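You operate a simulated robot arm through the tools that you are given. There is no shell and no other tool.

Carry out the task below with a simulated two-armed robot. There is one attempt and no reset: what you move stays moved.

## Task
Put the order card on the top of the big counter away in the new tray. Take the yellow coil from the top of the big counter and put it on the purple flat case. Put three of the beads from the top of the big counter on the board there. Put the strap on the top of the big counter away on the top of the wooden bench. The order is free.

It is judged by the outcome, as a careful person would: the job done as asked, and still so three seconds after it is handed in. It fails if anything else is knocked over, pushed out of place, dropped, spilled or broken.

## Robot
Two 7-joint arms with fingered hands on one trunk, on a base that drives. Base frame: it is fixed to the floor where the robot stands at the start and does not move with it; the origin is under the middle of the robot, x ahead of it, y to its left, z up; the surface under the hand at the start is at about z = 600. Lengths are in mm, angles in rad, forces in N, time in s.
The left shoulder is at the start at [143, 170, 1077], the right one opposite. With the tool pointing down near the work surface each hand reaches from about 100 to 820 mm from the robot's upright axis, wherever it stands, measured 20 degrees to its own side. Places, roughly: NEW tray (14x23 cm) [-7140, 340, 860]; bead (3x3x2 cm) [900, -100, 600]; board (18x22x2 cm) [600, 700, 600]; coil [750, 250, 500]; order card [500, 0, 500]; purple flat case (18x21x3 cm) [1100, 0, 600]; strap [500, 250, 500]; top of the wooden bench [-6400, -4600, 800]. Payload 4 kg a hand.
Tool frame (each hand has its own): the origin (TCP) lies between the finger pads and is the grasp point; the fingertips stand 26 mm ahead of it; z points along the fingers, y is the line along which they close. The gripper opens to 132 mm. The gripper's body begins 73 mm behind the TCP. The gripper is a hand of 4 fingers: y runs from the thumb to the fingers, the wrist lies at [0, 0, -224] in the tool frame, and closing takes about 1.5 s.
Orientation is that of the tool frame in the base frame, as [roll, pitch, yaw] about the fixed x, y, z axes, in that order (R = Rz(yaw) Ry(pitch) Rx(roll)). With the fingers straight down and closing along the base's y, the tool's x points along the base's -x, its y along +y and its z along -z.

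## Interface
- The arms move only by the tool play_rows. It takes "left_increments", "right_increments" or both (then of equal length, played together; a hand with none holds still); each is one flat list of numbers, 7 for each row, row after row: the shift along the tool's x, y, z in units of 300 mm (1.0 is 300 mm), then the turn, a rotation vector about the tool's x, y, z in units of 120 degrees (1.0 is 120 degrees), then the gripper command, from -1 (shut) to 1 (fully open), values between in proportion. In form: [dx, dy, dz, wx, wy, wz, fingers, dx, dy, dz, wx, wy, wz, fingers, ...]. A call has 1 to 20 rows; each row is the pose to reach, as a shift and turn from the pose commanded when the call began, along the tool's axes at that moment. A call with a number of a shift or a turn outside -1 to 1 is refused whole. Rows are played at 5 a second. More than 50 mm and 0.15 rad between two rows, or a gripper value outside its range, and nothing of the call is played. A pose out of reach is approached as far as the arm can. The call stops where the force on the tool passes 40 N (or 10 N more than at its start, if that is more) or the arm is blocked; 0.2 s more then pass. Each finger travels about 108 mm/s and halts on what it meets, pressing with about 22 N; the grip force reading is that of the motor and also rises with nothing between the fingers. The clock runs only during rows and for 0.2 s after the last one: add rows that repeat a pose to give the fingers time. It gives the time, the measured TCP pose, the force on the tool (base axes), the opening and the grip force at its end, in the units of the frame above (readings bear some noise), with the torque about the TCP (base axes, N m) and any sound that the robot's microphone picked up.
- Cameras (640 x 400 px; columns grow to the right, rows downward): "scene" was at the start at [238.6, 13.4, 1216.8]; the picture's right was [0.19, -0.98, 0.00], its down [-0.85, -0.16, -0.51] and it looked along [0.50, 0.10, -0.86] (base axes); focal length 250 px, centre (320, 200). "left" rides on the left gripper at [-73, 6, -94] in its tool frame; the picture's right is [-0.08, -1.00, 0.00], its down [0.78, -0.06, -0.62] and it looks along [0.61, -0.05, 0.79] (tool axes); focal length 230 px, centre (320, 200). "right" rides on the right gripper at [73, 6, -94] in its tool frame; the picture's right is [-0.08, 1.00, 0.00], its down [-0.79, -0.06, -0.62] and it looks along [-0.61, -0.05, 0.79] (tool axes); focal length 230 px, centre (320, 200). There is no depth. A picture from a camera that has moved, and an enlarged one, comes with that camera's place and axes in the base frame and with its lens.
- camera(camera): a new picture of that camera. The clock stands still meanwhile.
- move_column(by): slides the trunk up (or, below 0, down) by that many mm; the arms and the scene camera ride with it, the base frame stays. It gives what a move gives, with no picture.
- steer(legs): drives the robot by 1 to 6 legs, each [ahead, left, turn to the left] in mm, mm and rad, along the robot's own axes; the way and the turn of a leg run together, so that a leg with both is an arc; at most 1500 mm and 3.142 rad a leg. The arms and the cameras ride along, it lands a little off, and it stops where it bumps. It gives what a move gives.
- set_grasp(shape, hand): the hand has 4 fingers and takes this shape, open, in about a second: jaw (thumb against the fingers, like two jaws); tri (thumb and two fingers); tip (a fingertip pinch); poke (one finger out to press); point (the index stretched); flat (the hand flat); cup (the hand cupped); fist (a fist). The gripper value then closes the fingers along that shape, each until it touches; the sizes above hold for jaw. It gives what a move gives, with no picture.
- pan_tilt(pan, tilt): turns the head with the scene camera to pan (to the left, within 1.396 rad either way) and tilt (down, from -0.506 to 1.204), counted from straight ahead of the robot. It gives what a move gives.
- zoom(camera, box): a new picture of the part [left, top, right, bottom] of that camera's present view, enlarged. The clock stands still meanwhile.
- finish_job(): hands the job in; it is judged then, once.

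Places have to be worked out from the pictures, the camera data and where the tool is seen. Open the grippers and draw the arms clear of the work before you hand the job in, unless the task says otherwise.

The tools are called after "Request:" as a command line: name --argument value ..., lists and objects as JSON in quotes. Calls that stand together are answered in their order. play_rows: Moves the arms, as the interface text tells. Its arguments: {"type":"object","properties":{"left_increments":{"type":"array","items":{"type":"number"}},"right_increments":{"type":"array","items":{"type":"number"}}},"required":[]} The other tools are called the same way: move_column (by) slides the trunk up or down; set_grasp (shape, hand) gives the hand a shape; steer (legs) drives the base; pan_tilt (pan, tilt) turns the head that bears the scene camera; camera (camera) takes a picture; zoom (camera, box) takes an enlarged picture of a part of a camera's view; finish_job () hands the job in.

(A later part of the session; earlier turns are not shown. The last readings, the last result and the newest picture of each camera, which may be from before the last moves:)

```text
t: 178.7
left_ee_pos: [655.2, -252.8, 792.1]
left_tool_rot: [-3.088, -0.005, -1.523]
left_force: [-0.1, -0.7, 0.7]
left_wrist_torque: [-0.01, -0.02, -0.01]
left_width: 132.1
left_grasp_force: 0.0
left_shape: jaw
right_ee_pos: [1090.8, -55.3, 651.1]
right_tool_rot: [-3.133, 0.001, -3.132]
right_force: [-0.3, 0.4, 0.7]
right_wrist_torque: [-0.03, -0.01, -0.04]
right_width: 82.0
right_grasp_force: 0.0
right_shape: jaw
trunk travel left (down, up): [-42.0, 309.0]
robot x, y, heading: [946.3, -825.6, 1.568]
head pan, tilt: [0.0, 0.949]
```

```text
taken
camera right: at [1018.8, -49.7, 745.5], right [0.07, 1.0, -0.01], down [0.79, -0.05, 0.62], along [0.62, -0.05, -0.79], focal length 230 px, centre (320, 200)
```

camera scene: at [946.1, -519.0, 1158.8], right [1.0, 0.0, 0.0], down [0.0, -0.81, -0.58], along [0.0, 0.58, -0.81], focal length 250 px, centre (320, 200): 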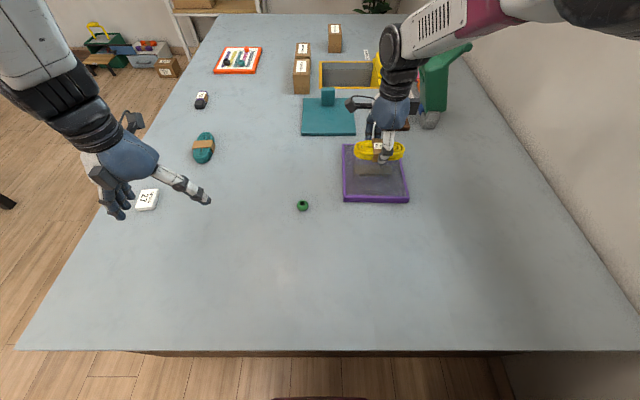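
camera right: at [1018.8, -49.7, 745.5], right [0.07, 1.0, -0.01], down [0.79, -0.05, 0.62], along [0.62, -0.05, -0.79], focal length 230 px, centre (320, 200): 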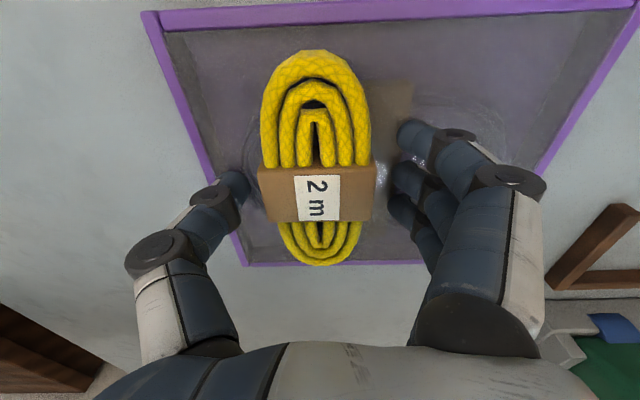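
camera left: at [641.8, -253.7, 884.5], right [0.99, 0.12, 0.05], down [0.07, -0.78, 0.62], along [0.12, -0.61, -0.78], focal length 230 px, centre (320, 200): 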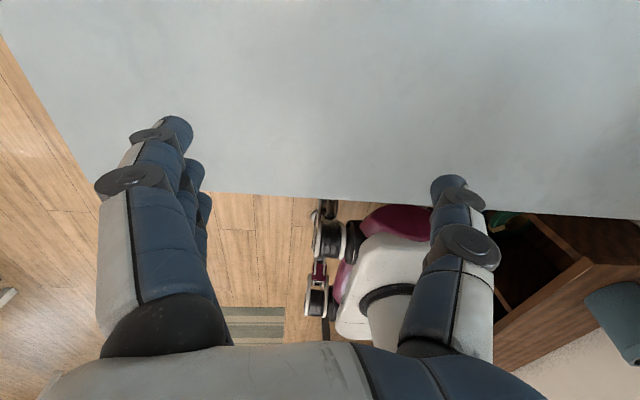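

Released; the coil lies on the case. I raise the hand straight up and draw it back.

Request:
play_rows --right_increments '[0, 0, -0.04, 0, 0, 0, 0.25, 0, 0, -0.12, 0, 0, 0, 0.25, 0, 0, -0.25, 0, 0, 0, 0.25, 0, 0, -0.4, 0, 0, 0, 0.25, 0, 0, -0.54, 0, 0, 0, 0.25, 0.02, -0.1, -0.62, 0, 0, 0, 0.25, 0.04, -0.22, -0.65, 0, 0, 0, 0.25, 0.06, -0.35, -0.65, 0, 0, 0, 0.25, 0.08, -0.48, -0.65, 0, 0, 0, 0.25, 0.08, -0.58, -0.65, 0, 0, 0, 0.25, 0.08, -0.58, -0.65, 0, 0, 0, 0.25]'

Request:
camera --camera "scene"

Request:
zoom --camera "scene" --box '[320, 120, 440, 220]'

```text
t: 181.1
left_ee_pos: [654.3, -251.9, 791.8]
left_tool_rot: [-3.088, -0.005, -1.526]
left_force: [0.0, -0.2, -0.1]
left_wrist_torque: [-0.02, 0.0, -0.01]
left_width: 131.9
left_grasp_force: 0.1
left_shape: jaw
right_ee_pos: [1068.0, -228.4, 847.6]
right_tool_rot: [-3.134, -0.001, -3.133]
right_force: [-0.2, -0.2, 0.4]
right_wrist_torque: [0.01, 0.0, 0.01]
right_width: 82.0
right_grasp_force: 0.0
right_shape: jaw
trunk travel left (down, up): [-42.0, 309.0]
robot x, y, heading: [949.2, -820.8, 1.571]
head pan, tilt: [0.0, 0.949]
```

```text
taken
camera scene: at [945.9, -518.6, 1158.6], right [1.0, 0.0, 0.0], down [0.0, -0.81, -0.58], along [0.0, 0.58, -0.81], focal length 250 px, centre (320, 200)
```

scene: 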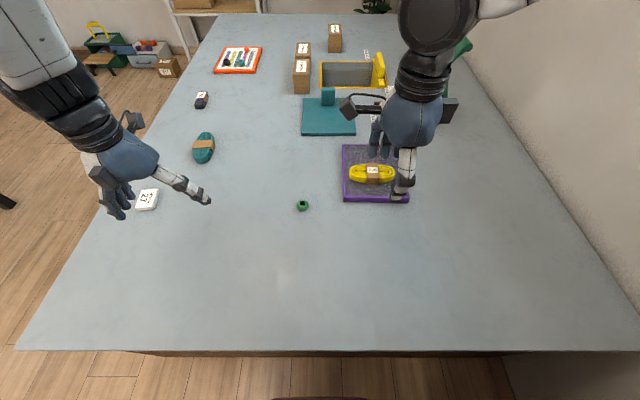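

```text
4.00 times, centred on (380, 170) of scene
camera zoom: at [945.9, -518.6, 1158.6], right [1.0, 0.0, 0.0], down [0.0, -0.81, -0.58], along [0.0, 0.58, -0.81], focal length 1000 px, centre (80, 320)
```

zoom: 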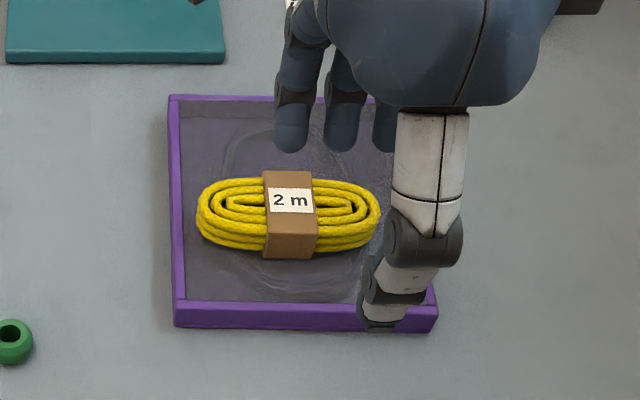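

The coil rests neatly on the case. Next: order card and strap. I back off 75 mm, strafe left back around the corner and turn right to face the counter front again.

Request:
steer --legs '[[-75, 0, 0], [0, 1050, 0], [0, 0, -1.571]]'

Request:
move_column --by 60

Request:
pan_tilt --pan -1.39 --tilt 0.35

Request:
camera --camera "scene"

Request:
pan_tilt --pan 1.39 --tilt 0.35

Request:
camera --camera "scene"

```text
t: 195.0
left_ee_pos: [473.7, -608.4, 792.3]
left_tool_rot: [-3.089, -0.006, -3.104]
left_force: [0.7, -0.1, -0.2]
left_wrist_torque: [-0.01, 0.0, 0.02]
left_width: 131.8
left_grasp_force: 0.1
left_shape: jaw
right_ee_pos: [493.9, -1022.6, 848.8]
right_tool_rot: [-3.131, -0.001, 1.568]
right_force: [-0.5, -0.9, -0.1]
right_wrist_torque: [0.02, -0.03, 0.01]
right_width: 82.0
right_grasp_force: 0.1
right_shape: jaw
trunk travel left (down, up): [-42.0, 309.0]
robot x, y, heading: [-97.2, -897.3, -0.007]
head pan, tilt: [0.0, 0.949]
```

```text
t: 196.0
left_ee_pos: [474.5, -608.6, 850.6]
left_tool_rot: [-3.089, -0.009, -3.103]
left_force: [0.2, -0.9, 0.3]
left_wrist_torque: [-0.02, 0.05, 0.0]
left_width: 132.2
left_grasp_force: 0.1
left_shape: jaw
right_ee_pos: [496.6, -1022.2, 908.0]
right_tool_rot: [-3.129, -0.001, 1.568]
right_force: [0.0, 0.3, -0.6]
right_wrist_torque: [0.02, 0.01, -0.01]
right_width: 82.0
right_grasp_force: 0.1
right_shape: jaw
trunk travel left (down, up): [-102.0, 249.0]
robot x, y, heading: [-100.4, -893.7, -0.007]
head pan, tilt: [0.0, 0.949]
```

```text
t: 197.6
left_ee_pos: [473.2, -609.3, 851.9]
left_tool_rot: [-3.091, -0.006, -3.104]
left_force: [0.4, -0.2, 0.1]
left_wrist_torque: [0.02, 0.02, 0.02]
left_width: 131.9
left_grasp_force: 0.1
left_shape: jaw
right_ee_pos: [494.2, -1022.6, 909.4]
right_tool_rot: [-3.133, 0.0, 1.566]
right_force: [-0.9, -0.3, -0.1]
right_wrist_torque: [-0.01, 0.01, -0.02]
right_width: 82.0
right_grasp_force: 0.0
right_shape: jaw
trunk travel left (down, up): [-102.0, 249.0]
robot x, y, heading: [-100.3, -895.1, -0.011]
head pan, tilt: [-1.389, 0.351]
```

```text
taken
camera scene: at [81.0, -988.0, 1282.2], right [-0.99, -0.17, 0.0], down [-0.06, 0.34, -0.94], along [0.16, -0.93, -0.34], focal length 250 px, centre (320, 200)
```

scene: 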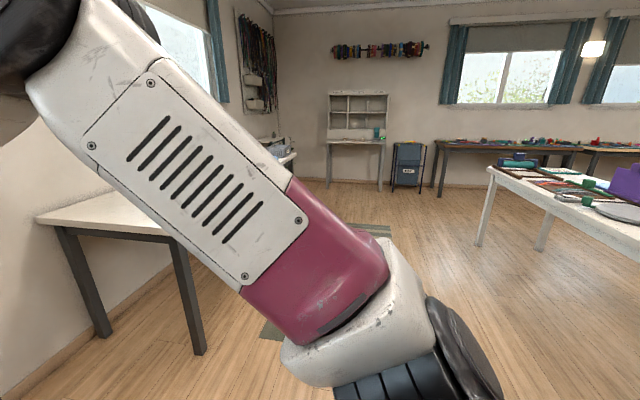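

```text
t: 200.0
left_ee_pos: [474.0, -608.6, 851.1]
left_tool_rot: [-3.09, -0.004, -3.104]
left_force: [-0.4, -0.3, 0.1]
left_wrist_torque: [-0.03, 0.03, 0.01]
left_width: 132.3
left_grasp_force: 0.1
left_shape: jaw
right_ee_pos: [494.0, -1022.8, 908.6]
right_tool_rot: [-3.134, -0.001, 1.57]
right_force: [0.4, -0.9, -0.2]
right_wrist_torque: [0.0, 0.01, 0.04]
right_width: 82.2
right_grasp_force: 0.0
right_shape: jaw
trunk travel left (down, up): [-102.0, 249.0]
robot x, y, heading: [-101.4, -899.5, -0.009]
head pan, tilt: [1.389, 0.351]
```

```text
taken
camera scene: at [82.6, -804.9, 1282.2], right [0.98, -0.19, 0.0], down [-0.07, -0.34, -0.94], along [0.18, 0.92, -0.34], focal length 250 px, centre (320, 200)
```

scene: 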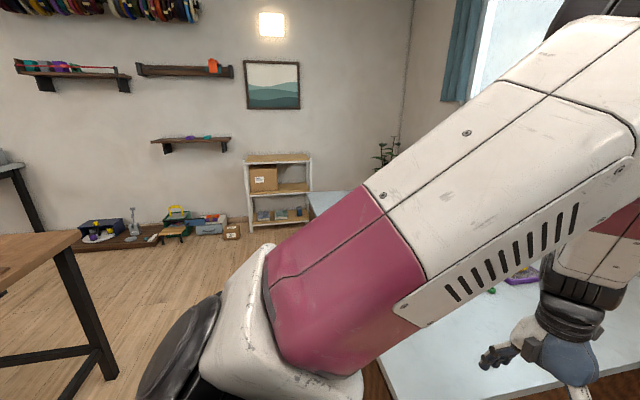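

I drive left to y ≈ 110 in front of the counter, where the strap is reachable with the left hand and the card with the right.

Request:
steer --legs '[[0, 0, 0.009], [0, 1005, 0], [100, 0, 0]]'

Request:
pan_tilt --pan 0.0 --tilt 0.95

Request:
camera --camera "scene"

Request:
camera --camera "left"

```text
t: 210.2
left_ee_pos: [573.3, 395.6, 852.1]
left_tool_rot: [-3.091, -0.004, -3.1]
left_force: [-0.9, 0.3, 0.1]
left_wrist_torque: [-0.02, -0.01, 0.0]
left_width: 131.9
left_grasp_force: 0.1
left_shape: jaw
right_ee_pos: [596.3, -16.1, 908.5]
right_tool_rot: [-3.132, 0.0, 1.575]
right_force: [-0.2, 0.1, 0.4]
right_wrist_torque: [-0.03, 0.0, -0.02]
right_width: 82.1
right_grasp_force: 0.0
right_shape: jaw
trunk travel left (down, up): [-102.0, 249.0]
robot x, y, heading: [4.1, 104.9, -0.003]
head pan, tilt: [1.389, 0.351]
```

```text
t: 211.7
left_ee_pos: [574.2, 396.3, 852.4]
left_tool_rot: [-3.089, -0.006, -3.1]
left_force: [0.4, -0.5, -0.5]
left_wrist_torque: [0.01, -0.02, -0.02]
left_width: 132.0
left_grasp_force: 0.0
left_shape: jaw
right_ee_pos: [595.6, -16.1, 908.1]
right_tool_rot: [-3.132, -0.001, 1.576]
right_force: [0.9, -1.4, 0.4]
right_wrist_torque: [-0.01, -0.01, -0.01]
right_width: 82.4
right_grasp_force: 0.1
right_shape: jaw
trunk travel left (down, up): [-102.0, 249.0]
robot x, y, heading: [-0.3, 112.6, -0.001]
head pan, tilt: [0.0, 0.949]
```

```text
taken
camera scene: at [238.9, 107.1, 1231.0], right [0.0, -1.0, 0.0], down [-0.81, 0.0, -0.58], along [0.58, 0.0, -0.81], focal length 250 px, centre (320, 200)
```

scene: 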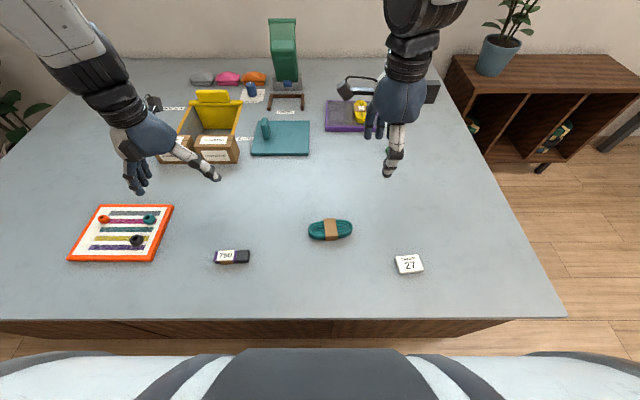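

```text
taken
camera left: at [647.0, 409.4, 944.6], right [0.12, -0.99, 0.05], down [-0.78, -0.06, 0.62], along [-0.61, -0.11, -0.78], focal length 230 px, centre (320, 200)
```

left: 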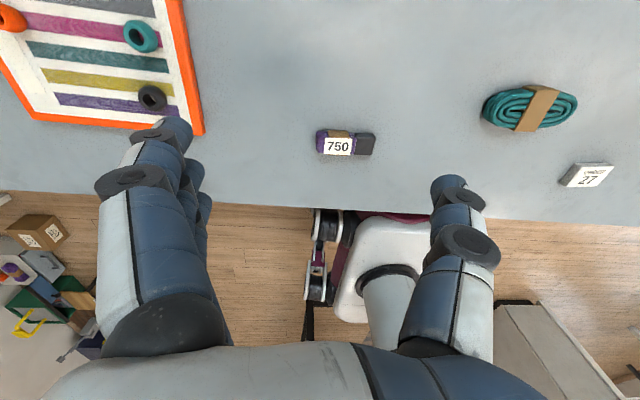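

Strap at about [501.5, 336.5], lying along y. I first bring the left hand over it (z ≈ 760) and remove its slight tilt, then I'll turn it.

Request:
play_rows --left_increments '[0.04, -0.035, 0.06, -0.005, 0, 0.004, 0.6, 0.08, -0.07, 0.12, -0.01, 0, 0.008, 0.4, 0.12, -0.105, 0.18, -0.015, 0, 0.012, 0.2, 0.16, -0.14, 0.24, -0.02, 0, 0.016, 0.1, 0.188, -0.177, 0.315, -0.025, 0, 0.02, 0.1, 0.188, -0.177, 0.315, -0.025, 0, 0.02, 0.1]'

Request:
play_rows --left_increments '[0, 0, 0, 0, 0, -0.0625, 0.1, 0, 0, 0, 0, 0, -0.125, 0.1, 0, 0, 0, 0, 0, -0.1875, 0.1, 0, 0, 0, 0, 0, -0.25, 0.1, 0, 0, 0, 0, 0, -0.3125, 0.1, 0, 0, 0, 0, 0, -0.375, 0.1, 0, 0, 0, 0, 0, -0.4375, 0.1, 0, 0, 0, 0, 0, -0.5, 0.1, 0, 0, 0, 0, 0, -0.5625, 0.1, 0, 0, 0, 0, 0, -0.625, 0.1, 0, 0, 0, 0, 0, -0.6875, 0.1, 0, 0, 0, 0, 0, -0.75, 0.1, 0, 0, 0, 0, 0, -0.75, 0.1]'

Request:
camera --camera "left"

Request:
camera --camera "scene"

```text
t: 213.1
left_ee_pos: [519.4, 336.5, 759.8]
left_tool_rot: [3.141, -0.004, -3.141]
left_force: [1.5, 0.0, 0.4]
left_wrist_torque: [0.01, 0.0, 0.02]
left_width: 73.6
left_grasp_force: 0.1
left_shape: jaw
right_ee_pos: [596.2, -15.9, 909.2]
right_tool_rot: [-3.133, 0.001, 1.574]
right_force: [-0.6, 0.4, 0.1]
right_wrist_torque: [0.0, 0.01, 0.01]
right_width: 82.1
right_grasp_force: 0.1
right_shape: jaw
trunk travel left (down, up): [-102.0, 249.0]
robot x, y, heading: [4.2, 107.4, -0.005]
head pan, tilt: [0.0, 0.949]
```

```text
t: 215.9
left_ee_pos: [521.4, 338.1, 762.6]
left_tool_rot: [-3.141, -0.02, -1.541]
left_force: [-0.1, -0.2, 1.2]
left_wrist_torque: [0.01, -0.02, 0.04]
left_width: 73.0
left_grasp_force: 0.0
left_shape: jaw
right_ee_pos: [596.1, -16.6, 909.5]
right_tool_rot: [-3.134, 0.0, 1.575]
right_force: [-0.4, 0.3, 0.9]
right_wrist_torque: [-0.02, -0.02, 0.02]
right_width: 82.0
right_grasp_force: 0.0
right_shape: jaw
trunk travel left (down, up): [-102.0, 249.0]
robot x, y, heading: [1.2, 110.4, -0.006]
head pan, tilt: [0.0, 0.949]
```

```text
taken
camera left: at [514.2, 413.5, 855.0], right [0.99, 0.11, 0.0], down [0.08, -0.77, 0.63], along [0.07, -0.63, -0.77], focal length 230 px, centre (320, 200)
```

left: 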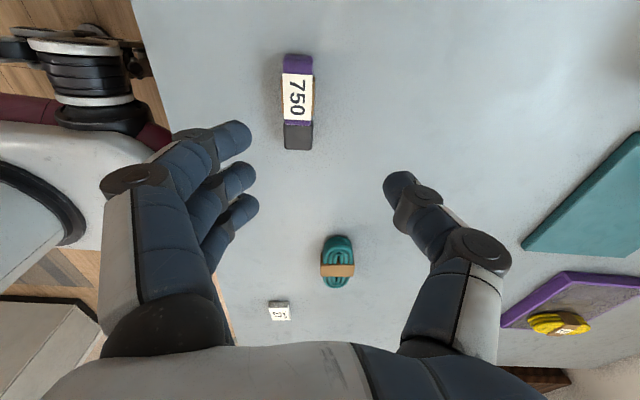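

```text
taken
camera scene: at [238.9, 107.0, 1231.0], right [0.0, -1.0, 0.0], down [-0.81, 0.0, -0.58], along [0.58, 0.0, -0.81], focal length 250 px, centre (320, 200)
```

scene: 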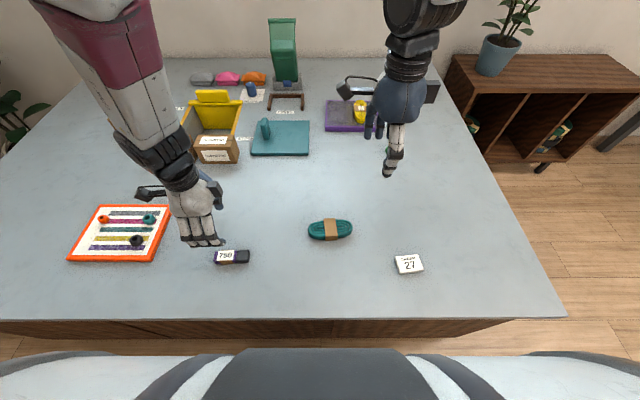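

The hand is turned; strap centre at [501, 335]. I shift over it and lower to z ≈ 690 to check.

Request:
play_rows --left_increments '[0.004, 0.03, 0.04, 0, 0, 0, 0.1, 0.008, 0.067, 0.1, 0, 0, 0, 0.1, 0.008, 0.067, 0.17, 0, 0, 0, 0.1, 0.008, 0.067, 0.24, 0, 0, 0, 0.1, 0.008, 0.067, 0.24, 0, 0, 0, 0.1]'

Request:
camera --camera "left"

Request:
camera --camera "scene"

```text
t: 217.1
left_ee_pos: [499.1, 334.1, 687.4]
left_tool_rot: [3.139, 0.002, -1.571]
left_force: [-0.7, -0.6, -0.9]
left_wrist_torque: [-0.04, -0.01, -0.03]
left_width: 73.2
left_grasp_force: 0.1
left_shape: jaw
right_ee_pos: [596.3, -15.9, 909.6]
right_tool_rot: [-3.132, 0.0, 1.574]
right_force: [0.0, 0.0, 0.1]
right_wrist_torque: [0.01, 0.0, 0.02]
right_width: 82.3
right_grasp_force: 0.1
right_shape: jaw
trunk travel left (down, up): [-102.0, 249.0]
robot x, y, heading: [3.2, 107.0, -0.005]
head pan, tilt: [0.0, 0.949]
```

```text
taken
camera left: at [494.0, 406.2, 781.7], right [1.0, 0.08, 0.0], down [0.06, -0.79, 0.62], along [0.05, -0.61, -0.79], focal length 230 px, centre (320, 200)
```

left: 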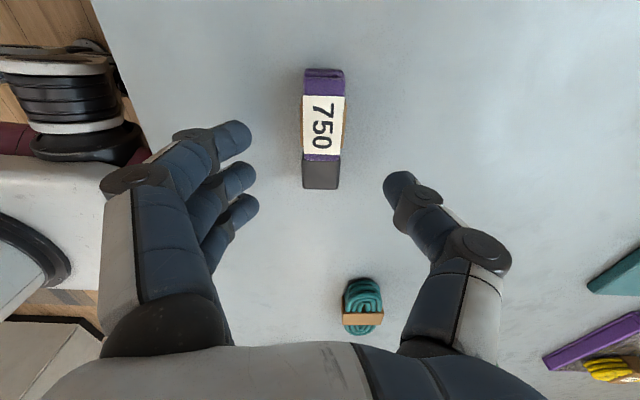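

```text
taken
camera scene: at [238.6, 106.9, 1231.2], right [0.0, -1.0, 0.0], down [-0.81, 0.0, -0.58], along [0.58, 0.0, -0.81], focal length 250 px, centre (320, 200)
```

scene: 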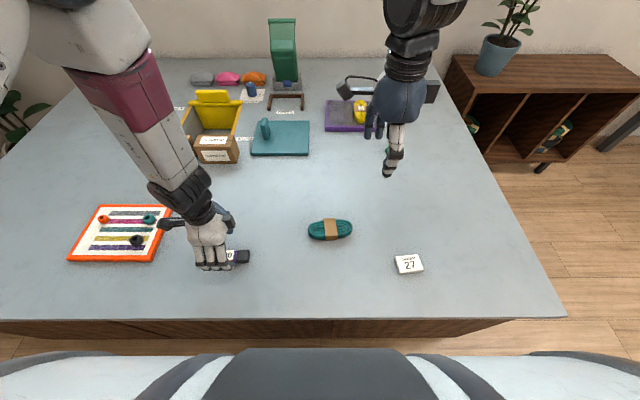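

Aligned to within a few mm. I lower to z ≈ 629 and check.

Request:
play_rows --left_increments '[-0.01, -0.008, 0.05, 0, 0, 0, 0.1, -0.01, -0.008, 0.1, 0, 0, 0, 0.1, -0.01, -0.008, 0.15, 0, 0, 0, 0.1, -0.01, -0.008, 0.18, 0, 0, 0, 0.1, -0.01, -0.008, 0.195, 0, 0, 0, 0.1, -0.01, -0.008, 0.195, 0, 0, 0, 0.1]'

Request:
camera --camera "left"

```text
t: 218.5
left_ee_pos: [501.3, 337.6, 629.5]
left_tool_rot: [3.138, 0.0, -1.571]
left_force: [0.8, 0.1, -0.1]
left_wrist_torque: [0.0, 0.0, -0.03]
left_width: 73.2
left_grasp_force: 0.0
left_shape: jaw
right_ee_pos: [596.0, -16.5, 909.5]
right_tool_rot: [-3.133, 0.0, 1.574]
right_force: [-0.5, 0.5, -0.7]
right_wrist_torque: [0.0, 0.01, -0.01]
right_width: 82.4
right_grasp_force: 0.0
right_shape: jaw
trunk travel left (down, up): [-102.0, 249.0]
robot x, y, heading: [5.2, 108.8, -0.002]
head pan, tilt: [0.0, 0.949]
```

```text
taken
camera left: at [496.1, 409.2, 723.4], right [1.0, 0.08, 0.0], down [0.06, -0.79, 0.62], along [0.05, -0.61, -0.79], focal length 230 px, centre (320, 200)
```

left: 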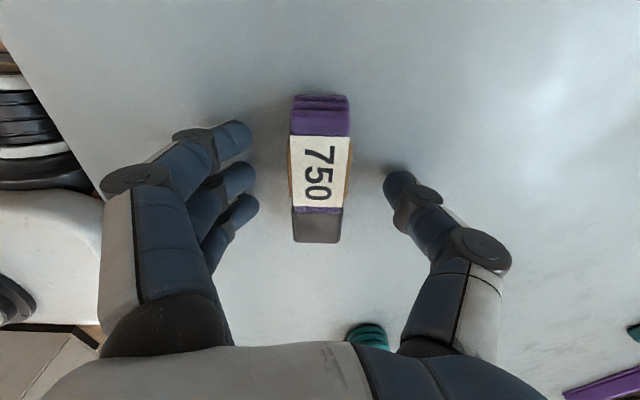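

The strap is centred between thumb and fingers. Closing the left jaw.

Request:
play_rows --left_increments '[0, 0, 0, 0, 0, 0, -0.1, 0, 0, 0, 0, 0, 0, -0.3, 0, 0, 0, 0, 0, 0, -0.5, 0, 0, 0, 0, 0, 0, -0.7, 0, 0, 0, 0, 0, 0, -1, 0, 0, 0, 0, 0, 0, -1, 0, 0, 0, 0, 0, 0, -1, 0, 0, 0, 0, 0, 0, -1]'

Request:
camera --camera "left"

```text
t: 220.3
left_ee_pos: [500.3, 336.3, 630.6]
left_tool_rot: [3.138, -0.001, -1.571]
left_force: [0.8, 0.0, 0.2]
left_wrist_torque: [-0.02, 0.02, 0.03]
left_width: 26.5
left_grasp_force: 21.8
left_shape: jaw
right_ee_pos: [595.4, -15.9, 908.3]
right_tool_rot: [-3.133, 0.0, 1.574]
right_force: [-0.7, -0.6, 0.2]
right_wrist_torque: [-0.01, -0.01, -0.02]
right_width: 82.2
right_grasp_force: 0.1
right_shape: jaw
trunk travel left (down, up): [-102.0, 249.0]
robot x, y, heading: [0.7, 111.3, -0.007]
head pan, tilt: [0.0, 0.949]
```

```text
taken
camera left: at [496.2, 409.2, 723.4], right [1.0, 0.08, 0.0], down [0.06, -0.79, 0.62], along [0.05, -0.61, -0.79], focal length 230 px, centre (320, 200)
```

left: 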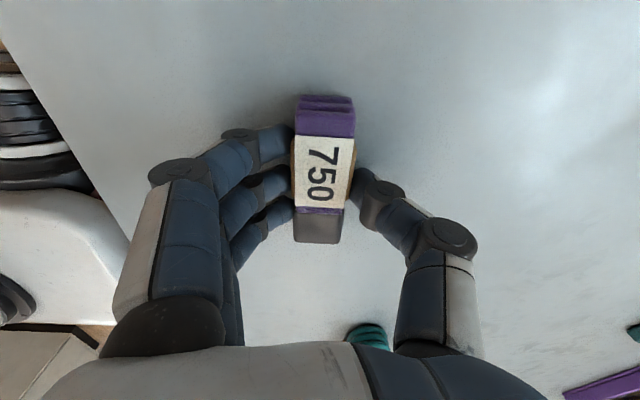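

Strap gripped (26.5 mm, 22 N). I lift it and turn the hand back to a relaxed carrying pose.

Request:
play_rows --left_increments '[0, 0, -0.04, 0, 0, 0, -1, 0, 0, -0.1, 0, 0, 0, -1, 0, 0, -0.2, 0, 0, 0, -1, 0, 0, -0.3, 0, 0, 0.04, -1, -0.02, -0.02, -0.4, 0, 0, 0.1, -1, -0.04, -0.04, -0.5, 0, 0, 0.16, -1, -0.07, -0.07, -0.58, 0, 0, 0.22, -1, -0.1, -0.1, -0.64, 0, 0, 0.28, -1, -0.13, -0.13, -0.7, 0, 0, 0.34, -1, -0.16, -0.16, -0.72, 0, 0, 0.4, -1, -0.2, -0.2, -0.72, 0, 0, 0.46, -1, -0.2, -0.2, -0.72, 0, 0, 0.52, -1, -0.2, -0.2, -0.72, 0, 0, 0.58, -1, -0.2, -0.2, -0.72, 0, 0, 0.64, -1, -0.2, -0.2, -0.72, 0, 0, 0.7, -1, -0.2, -0.2, -0.72, 0, 0, 0.75, -1, -0.2, -0.2, -0.72, 0, 0, 0.75, -1]'

Request:
camera --camera "left"

Request:
camera --camera "scene"

```text
t: 223.9
left_ee_pos: [562.4, 396.9, 844.8]
left_tool_rot: [3.141, -0.005, 3.14]
left_force: [-0.5, -0.3, 0.5]
left_wrist_torque: [-0.02, 0.01, 0.0]
left_width: 26.0
left_grasp_force: 22.2
left_shape: jaw
right_ee_pos: [596.0, -15.8, 908.9]
right_tool_rot: [-3.132, 0.001, 1.573]
right_force: [0.3, -0.3, 0.1]
right_wrist_torque: [0.0, 0.01, -0.02]
right_width: 82.0
right_grasp_force: 0.2
right_shape: jaw
trunk travel left (down, up): [-102.0, 249.0]
robot x, y, heading: [-1.5, 105.5, -0.005]
head pan, tilt: [0.0, 0.949]
```

```text
taken
camera left: at [635.9, 401.5, 938.9], right [0.08, -1.0, 0.0], down [-0.78, -0.06, 0.62], along [-0.62, -0.05, -0.79], focal length 230 px, centre (320, 200)
```

left: 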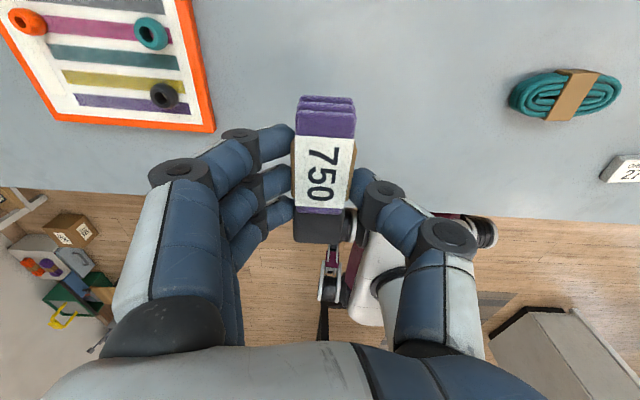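

```text
taken
camera scene: at [239.0, 107.0, 1231.0], right [0.0, -1.0, 0.0], down [-0.81, 0.0, -0.58], along [0.58, 0.0, -0.81], focal length 250 px, centre (320, 200)
```

scene: 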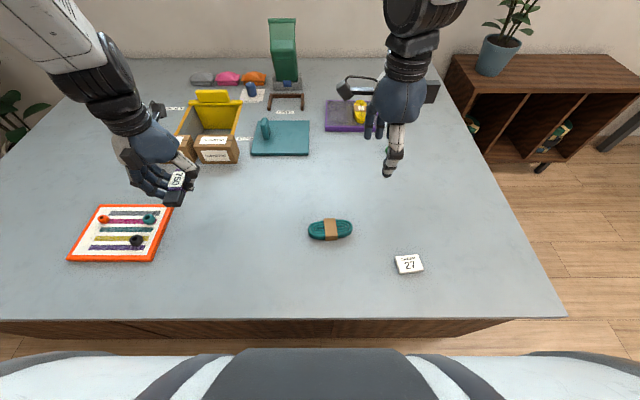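

Strap is in the left hand. Now the card: I zoom in on it for its orientation and thickness.

Request:
zoom --camera "scene" --box '[370, 230, 450, 290]'

Request:
camera --camera "right"

```text
6.67 times, centred on (410, 260) of scene
camera zoom: at [239.0, 107.0, 1231.0], right [0.0, -1.0, 0.0], down [-0.81, 0.0, -0.58], along [0.58, 0.0, -0.81], focal length 1667 px, centre (-280, -200)
```

zoom: 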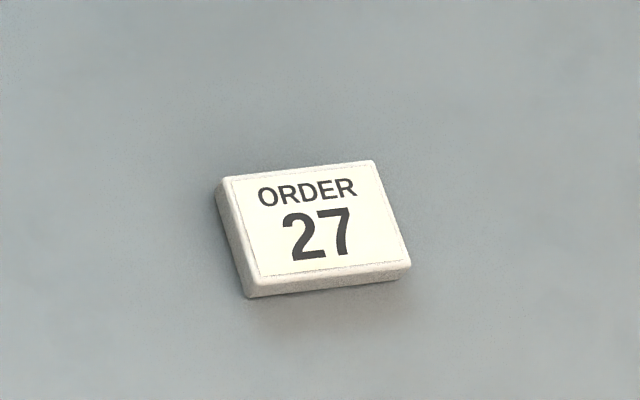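

```text
taken
camera right: at [603.5, 56.8, 1002.9], right [1.0, -0.07, -0.01], down [-0.05, -0.78, 0.62], along [-0.05, -0.62, -0.79], focal length 230 px, centre (320, 200)
```

right: 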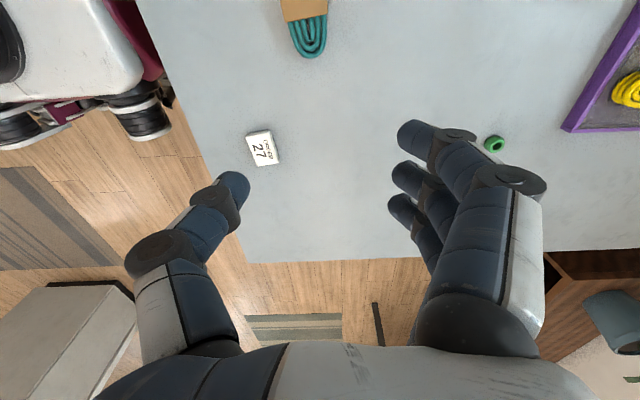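

The card is ~62×41×10 mm, centre [483, -123], turned about 6°. The right hand is already at 90° yaw, so the jaw can close on the short sides. I bring it over the card at z ≈ 700.

Request:
play_rows --right_increments '[-0.036, -0.038, 0.06, 0, 0, -0.005, 0.25, -0.072, -0.075, 0.12, 0, 0, -0.01, 0.2, -0.107, -0.113, 0.19, 0, 0, -0.015, 0.15, -0.143, -0.15, 0.26, 0, 0, -0.02, 0.15, -0.18, -0.188, 0.33, 0, 0, -0.025, 0.15, -0.215, -0.226, 0.4, 0, 0, -0.03, 0.15, -0.25, -0.263, 0.47, 0, 0, -0.035, 0.15, -0.286, -0.3, 0.54, 0, 0, -0.04, 0.15, -0.32, -0.338, 0.62, 0, 0, -0.045, 0.15, -0.357, -0.376, 0.695, 0, 0, -0.05, 0.15, -0.357, -0.376, 0.695, 0, 0, -0.05, 0.15]'

Request:
camera --camera "right"

Request:
camera --camera "scene"

```text
t: 226.3
left_ee_pos: [563.3, 396.3, 846.1]
left_tool_rot: [3.141, -0.002, 3.139]
left_force: [-0.2, -0.1, -0.8]
left_wrist_torque: [-0.02, -0.01, -0.03]
left_width: 25.9
left_grasp_force: 21.5
left_shape: jaw
right_ee_pos: [482.5, -124.9, 701.9]
right_tool_rot: [-3.134, 0.0, 1.679]
right_force: [0.3, -0.8, 0.5]
right_wrist_torque: [0.02, -0.02, 0.0]
right_width: 76.7
right_grasp_force: 0.2
right_shape: jaw
trunk travel left (down, up): [-102.0, 249.0]
robot x, y, heading: [0.5, 112.5, -0.008]
head pan, tilt: [0.0, 0.949]
```

```text
taken
camera right: at [481.6, -49.7, 796.0], right [1.0, 0.03, -0.01], down [0.03, -0.79, 0.62], along [0.01, -0.62, -0.79], focal length 230 px, centre (320, 200)
```

right: 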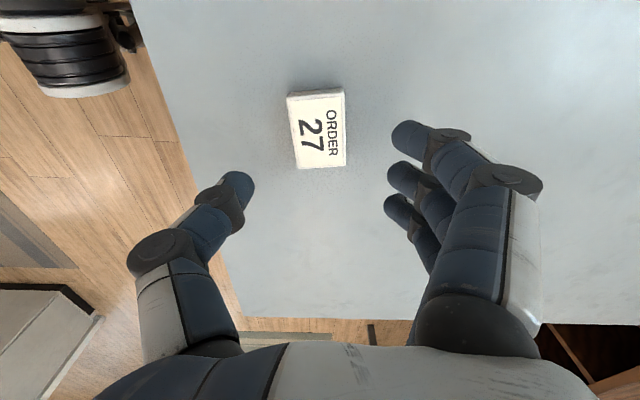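

```text
taken
camera scene: at [238.7, 107.1, 1231.1], right [0.0, -1.0, 0.0], down [-0.81, 0.0, -0.58], along [0.58, 0.0, -0.81], focal length 250 px, centre (320, 200)
```

scene: 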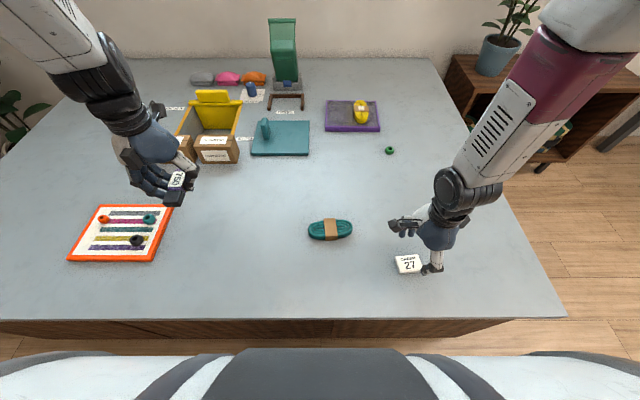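

Card is centred under the jaw and aligned. I lower to z ≈ 628.

Request:
play_rows --right_increments '[0.005, -0.004, 0.06, 0, 0, 0, 0.1, 0.01, -0.007, 0.12, 0, 0, 0, 0.05, 0.01, -0.007, 0.17, 0, 0, 0, 0, 0.01, -0.007, 0.21, 0, 0, 0, -0.05, 0.01, -0.007, 0.235, 0, 0, 0, -0.05, 0.01, -0.007, 0.246, 0, 0, 0, -0.05, 0.01, -0.007, 0.246, 0, 0, 0, -0.05]'

Request:
camera --camera "right"

Request:
zoom --camera "scene" --box '[360, 190, 480, 290]'

```text
t: 227.9
left_ee_pos: [562.6, 396.8, 846.0]
left_tool_rot: [-3.141, -0.003, 3.141]
left_force: [0.3, 0.1, -0.7]
left_wrist_torque: [0.04, 0.05, 0.01]
left_width: 26.1
left_grasp_force: 22.0
left_shape: jaw
right_ee_pos: [477.8, -121.4, 628.2]
right_tool_rot: [-3.133, 0.0, 1.677]
right_force: [0.6, -0.2, 2.6]
right_wrist_torque: [0.02, -0.11, -0.05]
right_width: 63.0
right_grasp_force: 0.0
right_shape: jaw
trunk travel left (down, up): [-102.0, 249.0]
robot x, y, heading: [4.7, 105.8, -0.005]
head pan, tilt: [0.0, 0.949]
```

```text
taken
camera right: at [478.6, -47.8, 721.5], right [1.0, 0.03, -0.01], down [0.03, -0.79, 0.62], along [0.01, -0.62, -0.79], focal length 230 px, centre (320, 200)
```

right: 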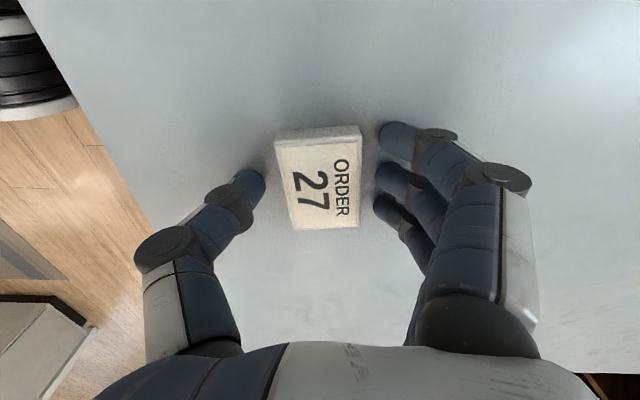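

```text
4.00 times, centred on (420, 240) of scene
camera zoom: at [238.8, 107.1, 1231.1], right [0.0, -1.0, 0.0], down [-0.81, 0.0, -0.58], along [0.58, 0.0, -0.81], focal length 1000 px, centre (-80, 40)
```

zoom: 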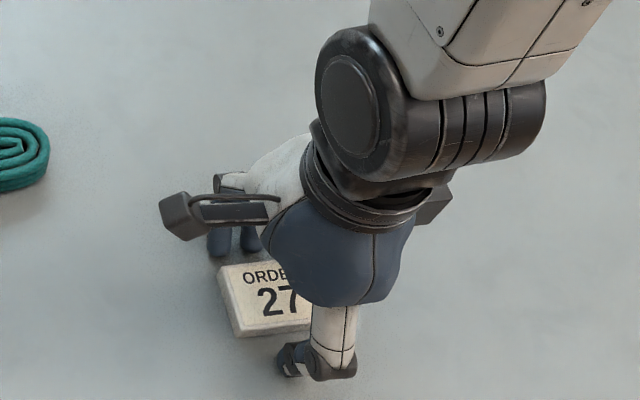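

The card sits between thumb and fingers. Closing slowly.

Request:
play_rows --right_increments '[0, 0, 0, 0, 0, 0, -0.15, 0, 0, 0, 0, 0, 0, -0.25, 0, 0, 0, 0, 0, 0, -0.35, 0, 0, 0, 0, 0, 0, -0.45, 0, 0, 0, 0, 0, 0, -0.6, 0, 0, 0, 0, 0, 0, -1, 0, 0, 0, 0, 0, 0, -1, 0, 0, 0, 0, 0, 0, -1, 0, 0, 0, 0, 0, 0, -1]'

Request:
camera --camera "right"

```text
t: 229.9
left_ee_pos: [562.4, 397.0, 845.4]
left_tool_rot: [3.141, -0.003, -3.14]
left_force: [-0.3, 0.6, -1.1]
left_wrist_torque: [0.05, 0.01, 0.02]
left_width: 26.2
left_grasp_force: 22.1
left_shape: jaw
right_ee_pos: [479.5, -120.7, 627.9]
right_tool_rot: [-3.134, 0.0, 1.679]
right_force: [0.2, 0.0, 0.7]
right_wrist_torque: [0.02, -0.05, -0.02]
right_width: 38.8
right_grasp_force: 22.3
right_shape: jaw
trunk travel left (down, up): [-102.0, 249.0]
robot x, y, heading: [1.0, 107.6, -0.012]
head pan, tilt: [0.0, 0.949]
```

```text
taken
camera right: at [478.5, -47.7, 721.4], right [1.0, 0.03, -0.01], down [0.03, -0.79, 0.62], along [0.01, -0.62, -0.79], focal length 230 px, centre (320, 200)
```

right: 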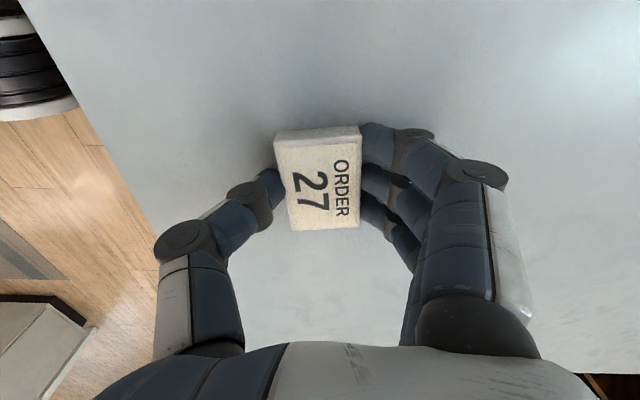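

Card gripped (38.8 mm, 22 N). I lift slowly and check that it stays.

Request:
play_rows --right_increments '[0, 0, -0.03, 0, 0, 0, -1, 0, 0, -0.08, 0, 0, 0, -1, 0, 0, -0.15, 0, 0, 0, -1, 0, 0, -0.25, 0, 0, 0, -1, 0, 0, -0.36, 0, 0, 0, -1, 0, 0, -0.48, 0, 0, 0, -1, 0, 0.08, -0.6, 0, 0, 0, -1, 0, 0.16, -0.7, 0, 0, 0, -1, 0, 0.22, -0.75, 0, 0, 0, -1, 0, 0.22, -0.75, 0, 0, 0, -1]'

Request:
camera --camera "right"

Request:
camera --camera "scene"

```text
t: 232.1
left_ee_pos: [562.7, 395.5, 844.8]
left_tool_rot: [-3.14, -0.002, -3.141]
left_force: [0.0, 0.2, -1.2]
left_wrist_torque: [-0.01, 0.02, -0.02]
left_width: 26.3
left_grasp_force: 22.0
left_shape: jaw
right_ee_pos: [546.6, -113.4, 852.2]
right_tool_rot: [-3.135, 0.0, 1.681]
right_force: [-0.1, -0.4, -0.1]
right_wrist_torque: [0.01, 0.01, -0.03]
right_width: 38.9
right_grasp_force: 21.7
right_shape: jaw
trunk travel left (down, up): [-102.0, 249.0]
robot x, y, heading: [0.8, 105.4, -0.005]
head pan, tilt: [0.0, 0.949]
```

```text
taken
camera right: at [545.6, -39.9, 946.5], right [1.0, 0.03, -0.01], down [0.03, -0.79, 0.62], along [0.01, -0.62, -0.79], focal length 230 px, centre (320, 200)
```

right: 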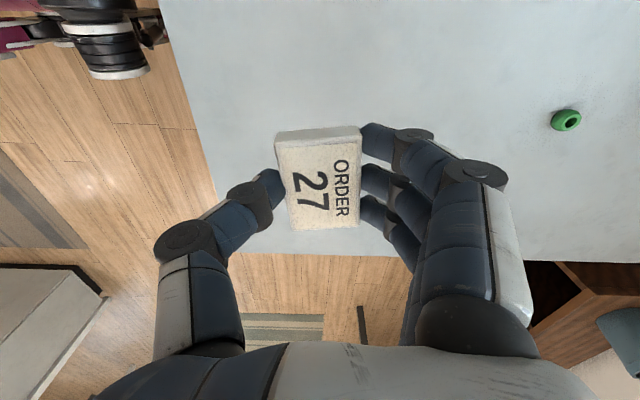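

```text
taken
camera scene: at [238.9, 107.0, 1231.0], right [0.0, -1.0, 0.0], down [-0.81, 0.0, -0.58], along [0.58, 0.0, -0.81], focal length 250 px, centre (320, 200)
```

scene: 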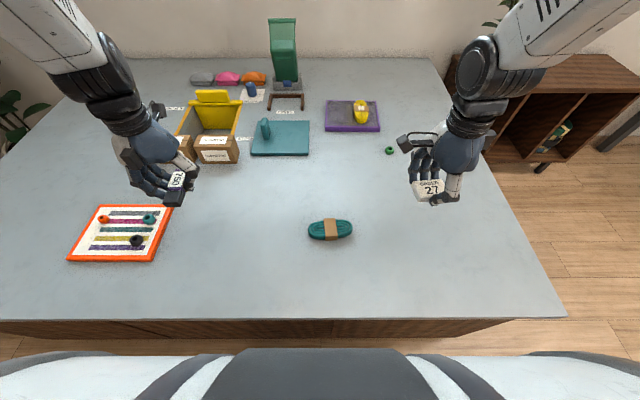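

Card and strap are both held. Now I back off, go to the open floor right of the counter and turn round to face west, to look for the way to the tray and the bench.

Request:
steer --legs '[[-100, 0, 0], [0, -1007, 0], [0, 0, 1.571], [0, 0, 1.571]]'

Request:
pan_tilt --pan 0.0 --tilt 0.3

Request:
camera --camera "scene"

Request:
pan_tilt --pan 0.8 --tilt 0.3

Request:
camera --camera "scene"

Request:
pan_tilt --pan -0.8 --tilt 0.3

Request:
camera --camera "scene"

```text
t: 249.7
left_ee_pos: [-665.1, -1184.8, 845.3]
left_tool_rot: [3.142, -0.002, 0.004]
left_force: [-0.3, -0.3, -1.2]
left_wrist_torque: [0.0, -0.04, 0.01]
left_width: 26.2
left_grasp_force: 22.7
left_shape: jaw
right_ee_pos: [-649.6, -675.6, 852.4]
right_tool_rot: [-3.133, 0.0, -1.458]
right_force: [0.5, -0.4, 0.2]
right_wrist_torque: [0.02, -0.03, 0.05]
right_width: 38.1
right_grasp_force: 21.3
right_shape: jaw
trunk travel left (down, up): [-102.0, 249.0]
robot x, y, heading: [-107.6, -893.9, 3.141]
head pan, tilt: [0.0, 0.949]
```

```text
t: 250.7
left_ee_pos: [-665.7, -1185.1, 846.2]
left_tool_rot: [-3.141, -0.003, 0.005]
left_force: [0.5, -0.4, -1.0]
left_wrist_torque: [0.01, 0.01, -0.02]
left_width: 26.1
left_grasp_force: 21.5
left_shape: jaw
right_ee_pos: [-650.4, -674.8, 852.9]
right_tool_rot: [-3.133, -0.001, -1.459]
right_force: [0.4, -0.9, 0.7]
right_wrist_torque: [0.0, 0.0, 0.0]
right_width: 38.3
right_grasp_force: 21.9
right_shape: jaw
trunk travel left (down, up): [-102.0, 249.0]
robot x, y, heading: [-106.0, -898.2, 3.141]
head pan, tilt: [0.0, 0.3]
```

```text
taken
camera scene: at [-364.7, -892.9, 1286.8], right [0.0, 1.0, 0.0], down [0.3, 0.0, -0.95], along [-0.95, 0.0, -0.3], focal length 250 px, centre (320, 200)
```

scene: 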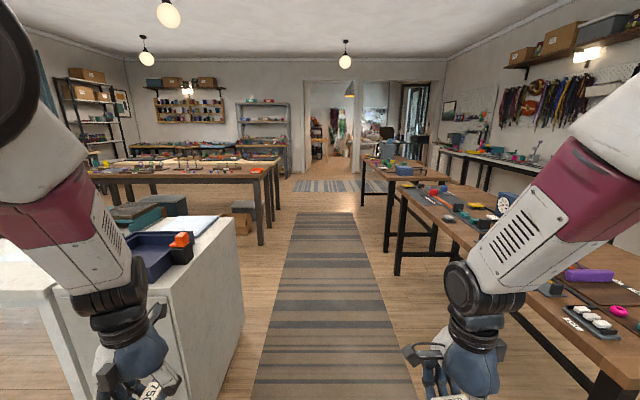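

```text
t: 251.8
left_ee_pos: [-664.4, -1184.2, 846.0]
left_tool_rot: [3.14, -0.004, 0.004]
left_force: [-0.3, 0.1, -0.2]
left_wrist_torque: [0.0, 0.03, 0.02]
left_width: 26.2
left_grasp_force: 22.3
left_shape: jaw
right_ee_pos: [-650.1, -675.5, 853.4]
right_tool_rot: [-3.134, 0.001, -1.459]
right_force: [0.6, 0.0, 0.0]
right_wrist_torque: [-0.03, 0.01, 0.02]
right_width: 38.1
right_grasp_force: 21.5
right_shape: jaw
trunk travel left (down, up): [-102.0, 249.0]
robot x, y, heading: [-104.8, -894.4, 3.141]
head pan, tilt: [0.799, 0.3]
```

```text
taken
camera scene: at [-336.5, -959.8, 1286.9], right [-0.72, 0.7, 0.0], down [0.21, 0.21, -0.96], along [-0.67, -0.68, -0.3], focal length 250 px, centre (320, 200)
```

scene: 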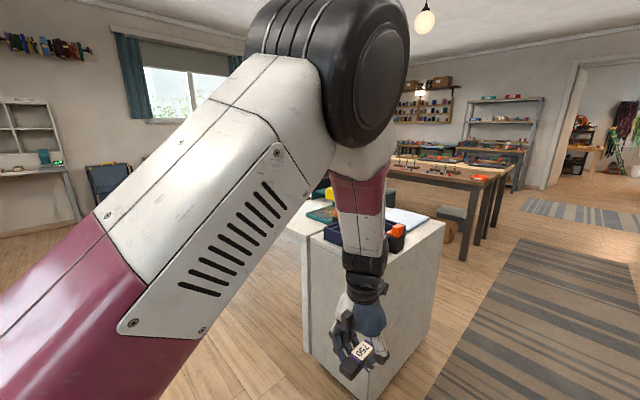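

```text
t: 253.5
left_ee_pos: [-664.8, -1185.8, 846.5]
left_tool_rot: [3.141, -0.003, 0.003]
left_force: [0.2, -0.2, -1.4]
left_wrist_torque: [0.01, -0.02, 0.0]
left_width: 26.2
left_grasp_force: 22.3
left_shape: jaw
right_ee_pos: [-650.8, -673.6, 852.4]
right_tool_rot: [-3.134, -0.002, -1.458]
right_force: [0.8, -0.1, 1.2]
right_wrist_torque: [0.02, 0.02, -0.01]
right_width: 38.3
right_grasp_force: 21.9
right_shape: jaw
trunk travel left (down, up): [-102.0, 249.0]
robot x, y, heading: [-107.1, -893.6, 3.14]
head pan, tilt: [-0.799, 0.3]
```

```text
taken
camera scene: at [-336.4, -826.1, 1286.9], right [0.72, 0.7, 0.0], down [0.21, -0.21, -0.96], along [-0.67, 0.68, -0.3], focal length 250 px, centre (320, 200)
```

scene: 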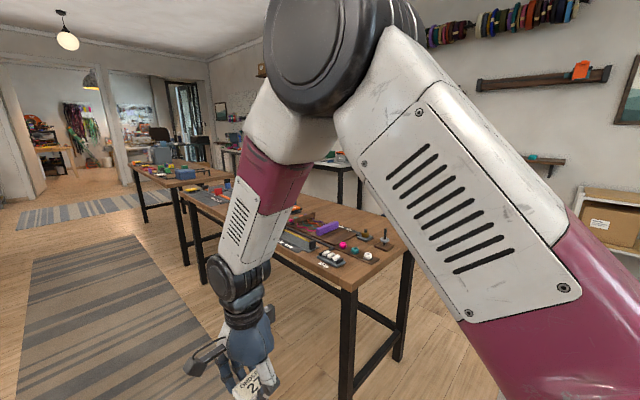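

I see an aisle with a rug heading west, a doorway and an opening in the far wall. I zoom in on the far places: tray near column 367, bench near column 163.

Request:
pan_tilt --pan 0.0 --tilt 0.15

Request:
zoom --camera "scene" --box '[280, 70, 480, 200]'

Request:
zoom --camera "scene" --box '[80, 70, 300, 210]'

Request:
zoom --camera "scene" --box '[330, 90, 430, 160]'

```text
t: 254.6
left_ee_pos: [-664.1, -1184.8, 846.7]
left_tool_rot: [-3.14, -0.004, 0.006]
left_force: [0.0, -0.1, -0.4]
left_wrist_torque: [0.02, -0.01, -0.02]
left_width: 26.3
left_grasp_force: 22.3
left_shape: jaw
right_ee_pos: [-649.9, -674.9, 851.3]
right_tool_rot: [-3.134, 0.0, -1.459]
right_force: [-0.1, -0.7, 0.2]
right_wrist_torque: [0.01, 0.05, 0.02]
right_width: 38.1
right_grasp_force: 21.8
right_shape: jaw
trunk travel left (down, up): [-102.0, 249.0]
robot x, y, heading: [-104.0, -894.4, 3.142]
head pan, tilt: [0.0, 0.15]
```

```text
3.08 times, centred on (380, 135) of scene
camera zoom: at [-364.0, -892.8, 1300.9], right [0.0, 1.0, 0.0], down [0.15, 0.0, -0.99], along [-0.99, 0.0, -0.15], focal length 770 px, centre (135, 400)
```

zoom: 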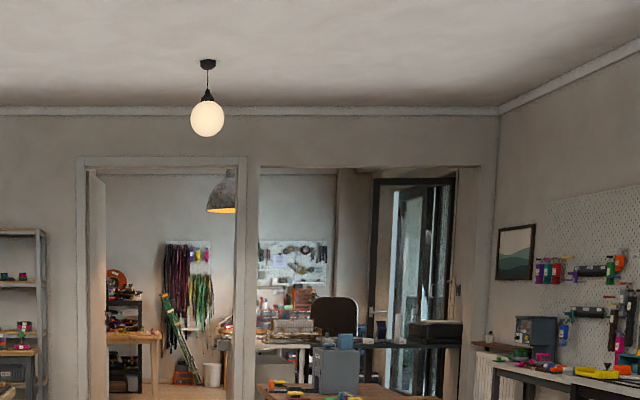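

```text
2.86 times, centred on (190, 140) of scene
camera zoom: at [-364.0, -892.8, 1300.9], right [0.0, 1.0, 0.0], down [0.15, 0.0, -0.99], along [-0.99, 0.0, -0.15], focal length 714 px, centre (691, 371)
```

zoom: 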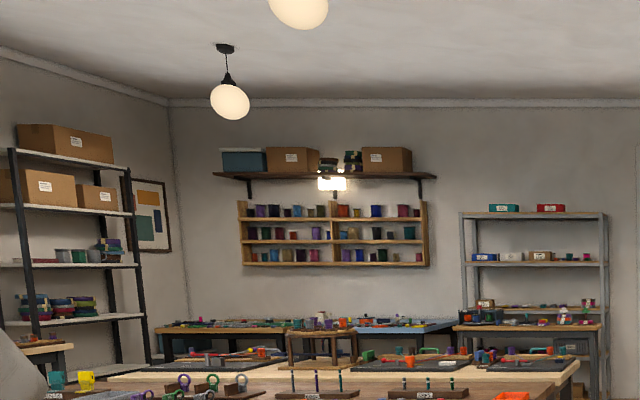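

```text
5.71 times, centred on (380, 125) of scene
camera zoom: at [-364.0, -892.8, 1300.9], right [0.0, 1.0, 0.0], down [0.15, 0.0, -0.99], along [-0.99, 0.0, -0.15], focal length 1429 px, centre (-23, 629)
```

zoom: 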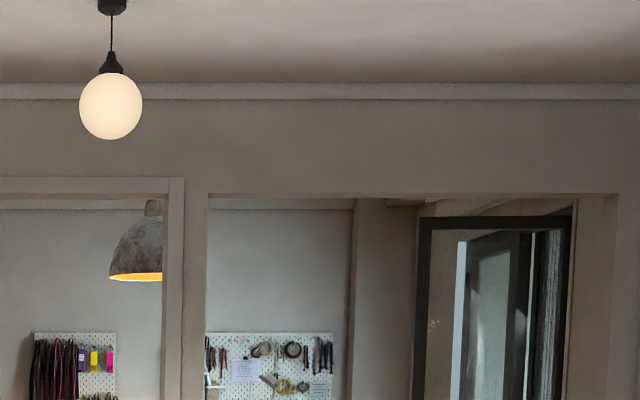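

The aisle along y≈-850 between the cabinet (y≈-1430) and the wooden tables (y≈-200) is clear. I drive 4.5 m west along it, holding both items.

Request:
steer --legs '[[1500, -15, 0], [1500, -15, 0]]'

Request:
pan_tilt --pan 0.0 --tilt 0.25

Request:
camera --camera "scene"

```text
refused: leg 1 is longer than a leg can be; nothing moved
```

```text
t: 255.3
left_ee_pos: [-664.9, -1185.7, 845.0]
left_tool_rot: [3.141, -0.004, 0.006]
left_force: [-0.1, 0.5, -0.2]
left_wrist_torque: [0.01, -0.01, 0.01]
left_width: 26.3
left_grasp_force: 23.0
left_shape: jaw
right_ee_pos: [-650.8, -676.0, 852.9]
right_tool_rot: [-3.132, 0.001, -1.458]
right_force: [0.4, -0.3, -1.1]
right_wrist_torque: [-0.01, 0.01, 0.01]
right_width: 38.2
right_grasp_force: 22.1
right_shape: jaw
trunk travel left (down, up): [-102.0, 249.0]
robot x, y, heading: [-106.4, -895.0, 3.139]
head pan, tilt: [0.0, 0.25]
```

```text
taken
camera scene: at [-364.6, -892.9, 1291.7], right [0.0, 1.0, 0.0], down [0.25, 0.0, -0.97], along [-0.97, 0.0, -0.25], focal length 250 px, centre (320, 200)
```

scene: 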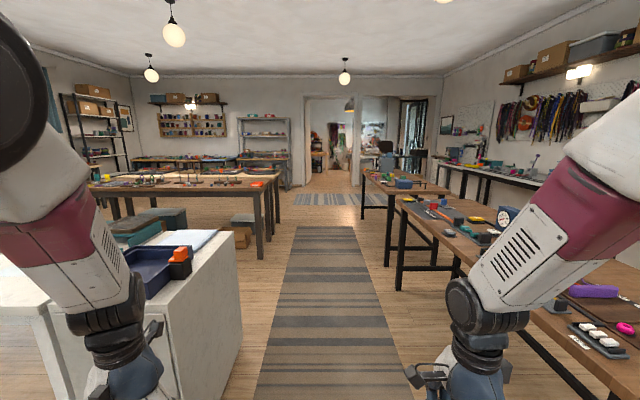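

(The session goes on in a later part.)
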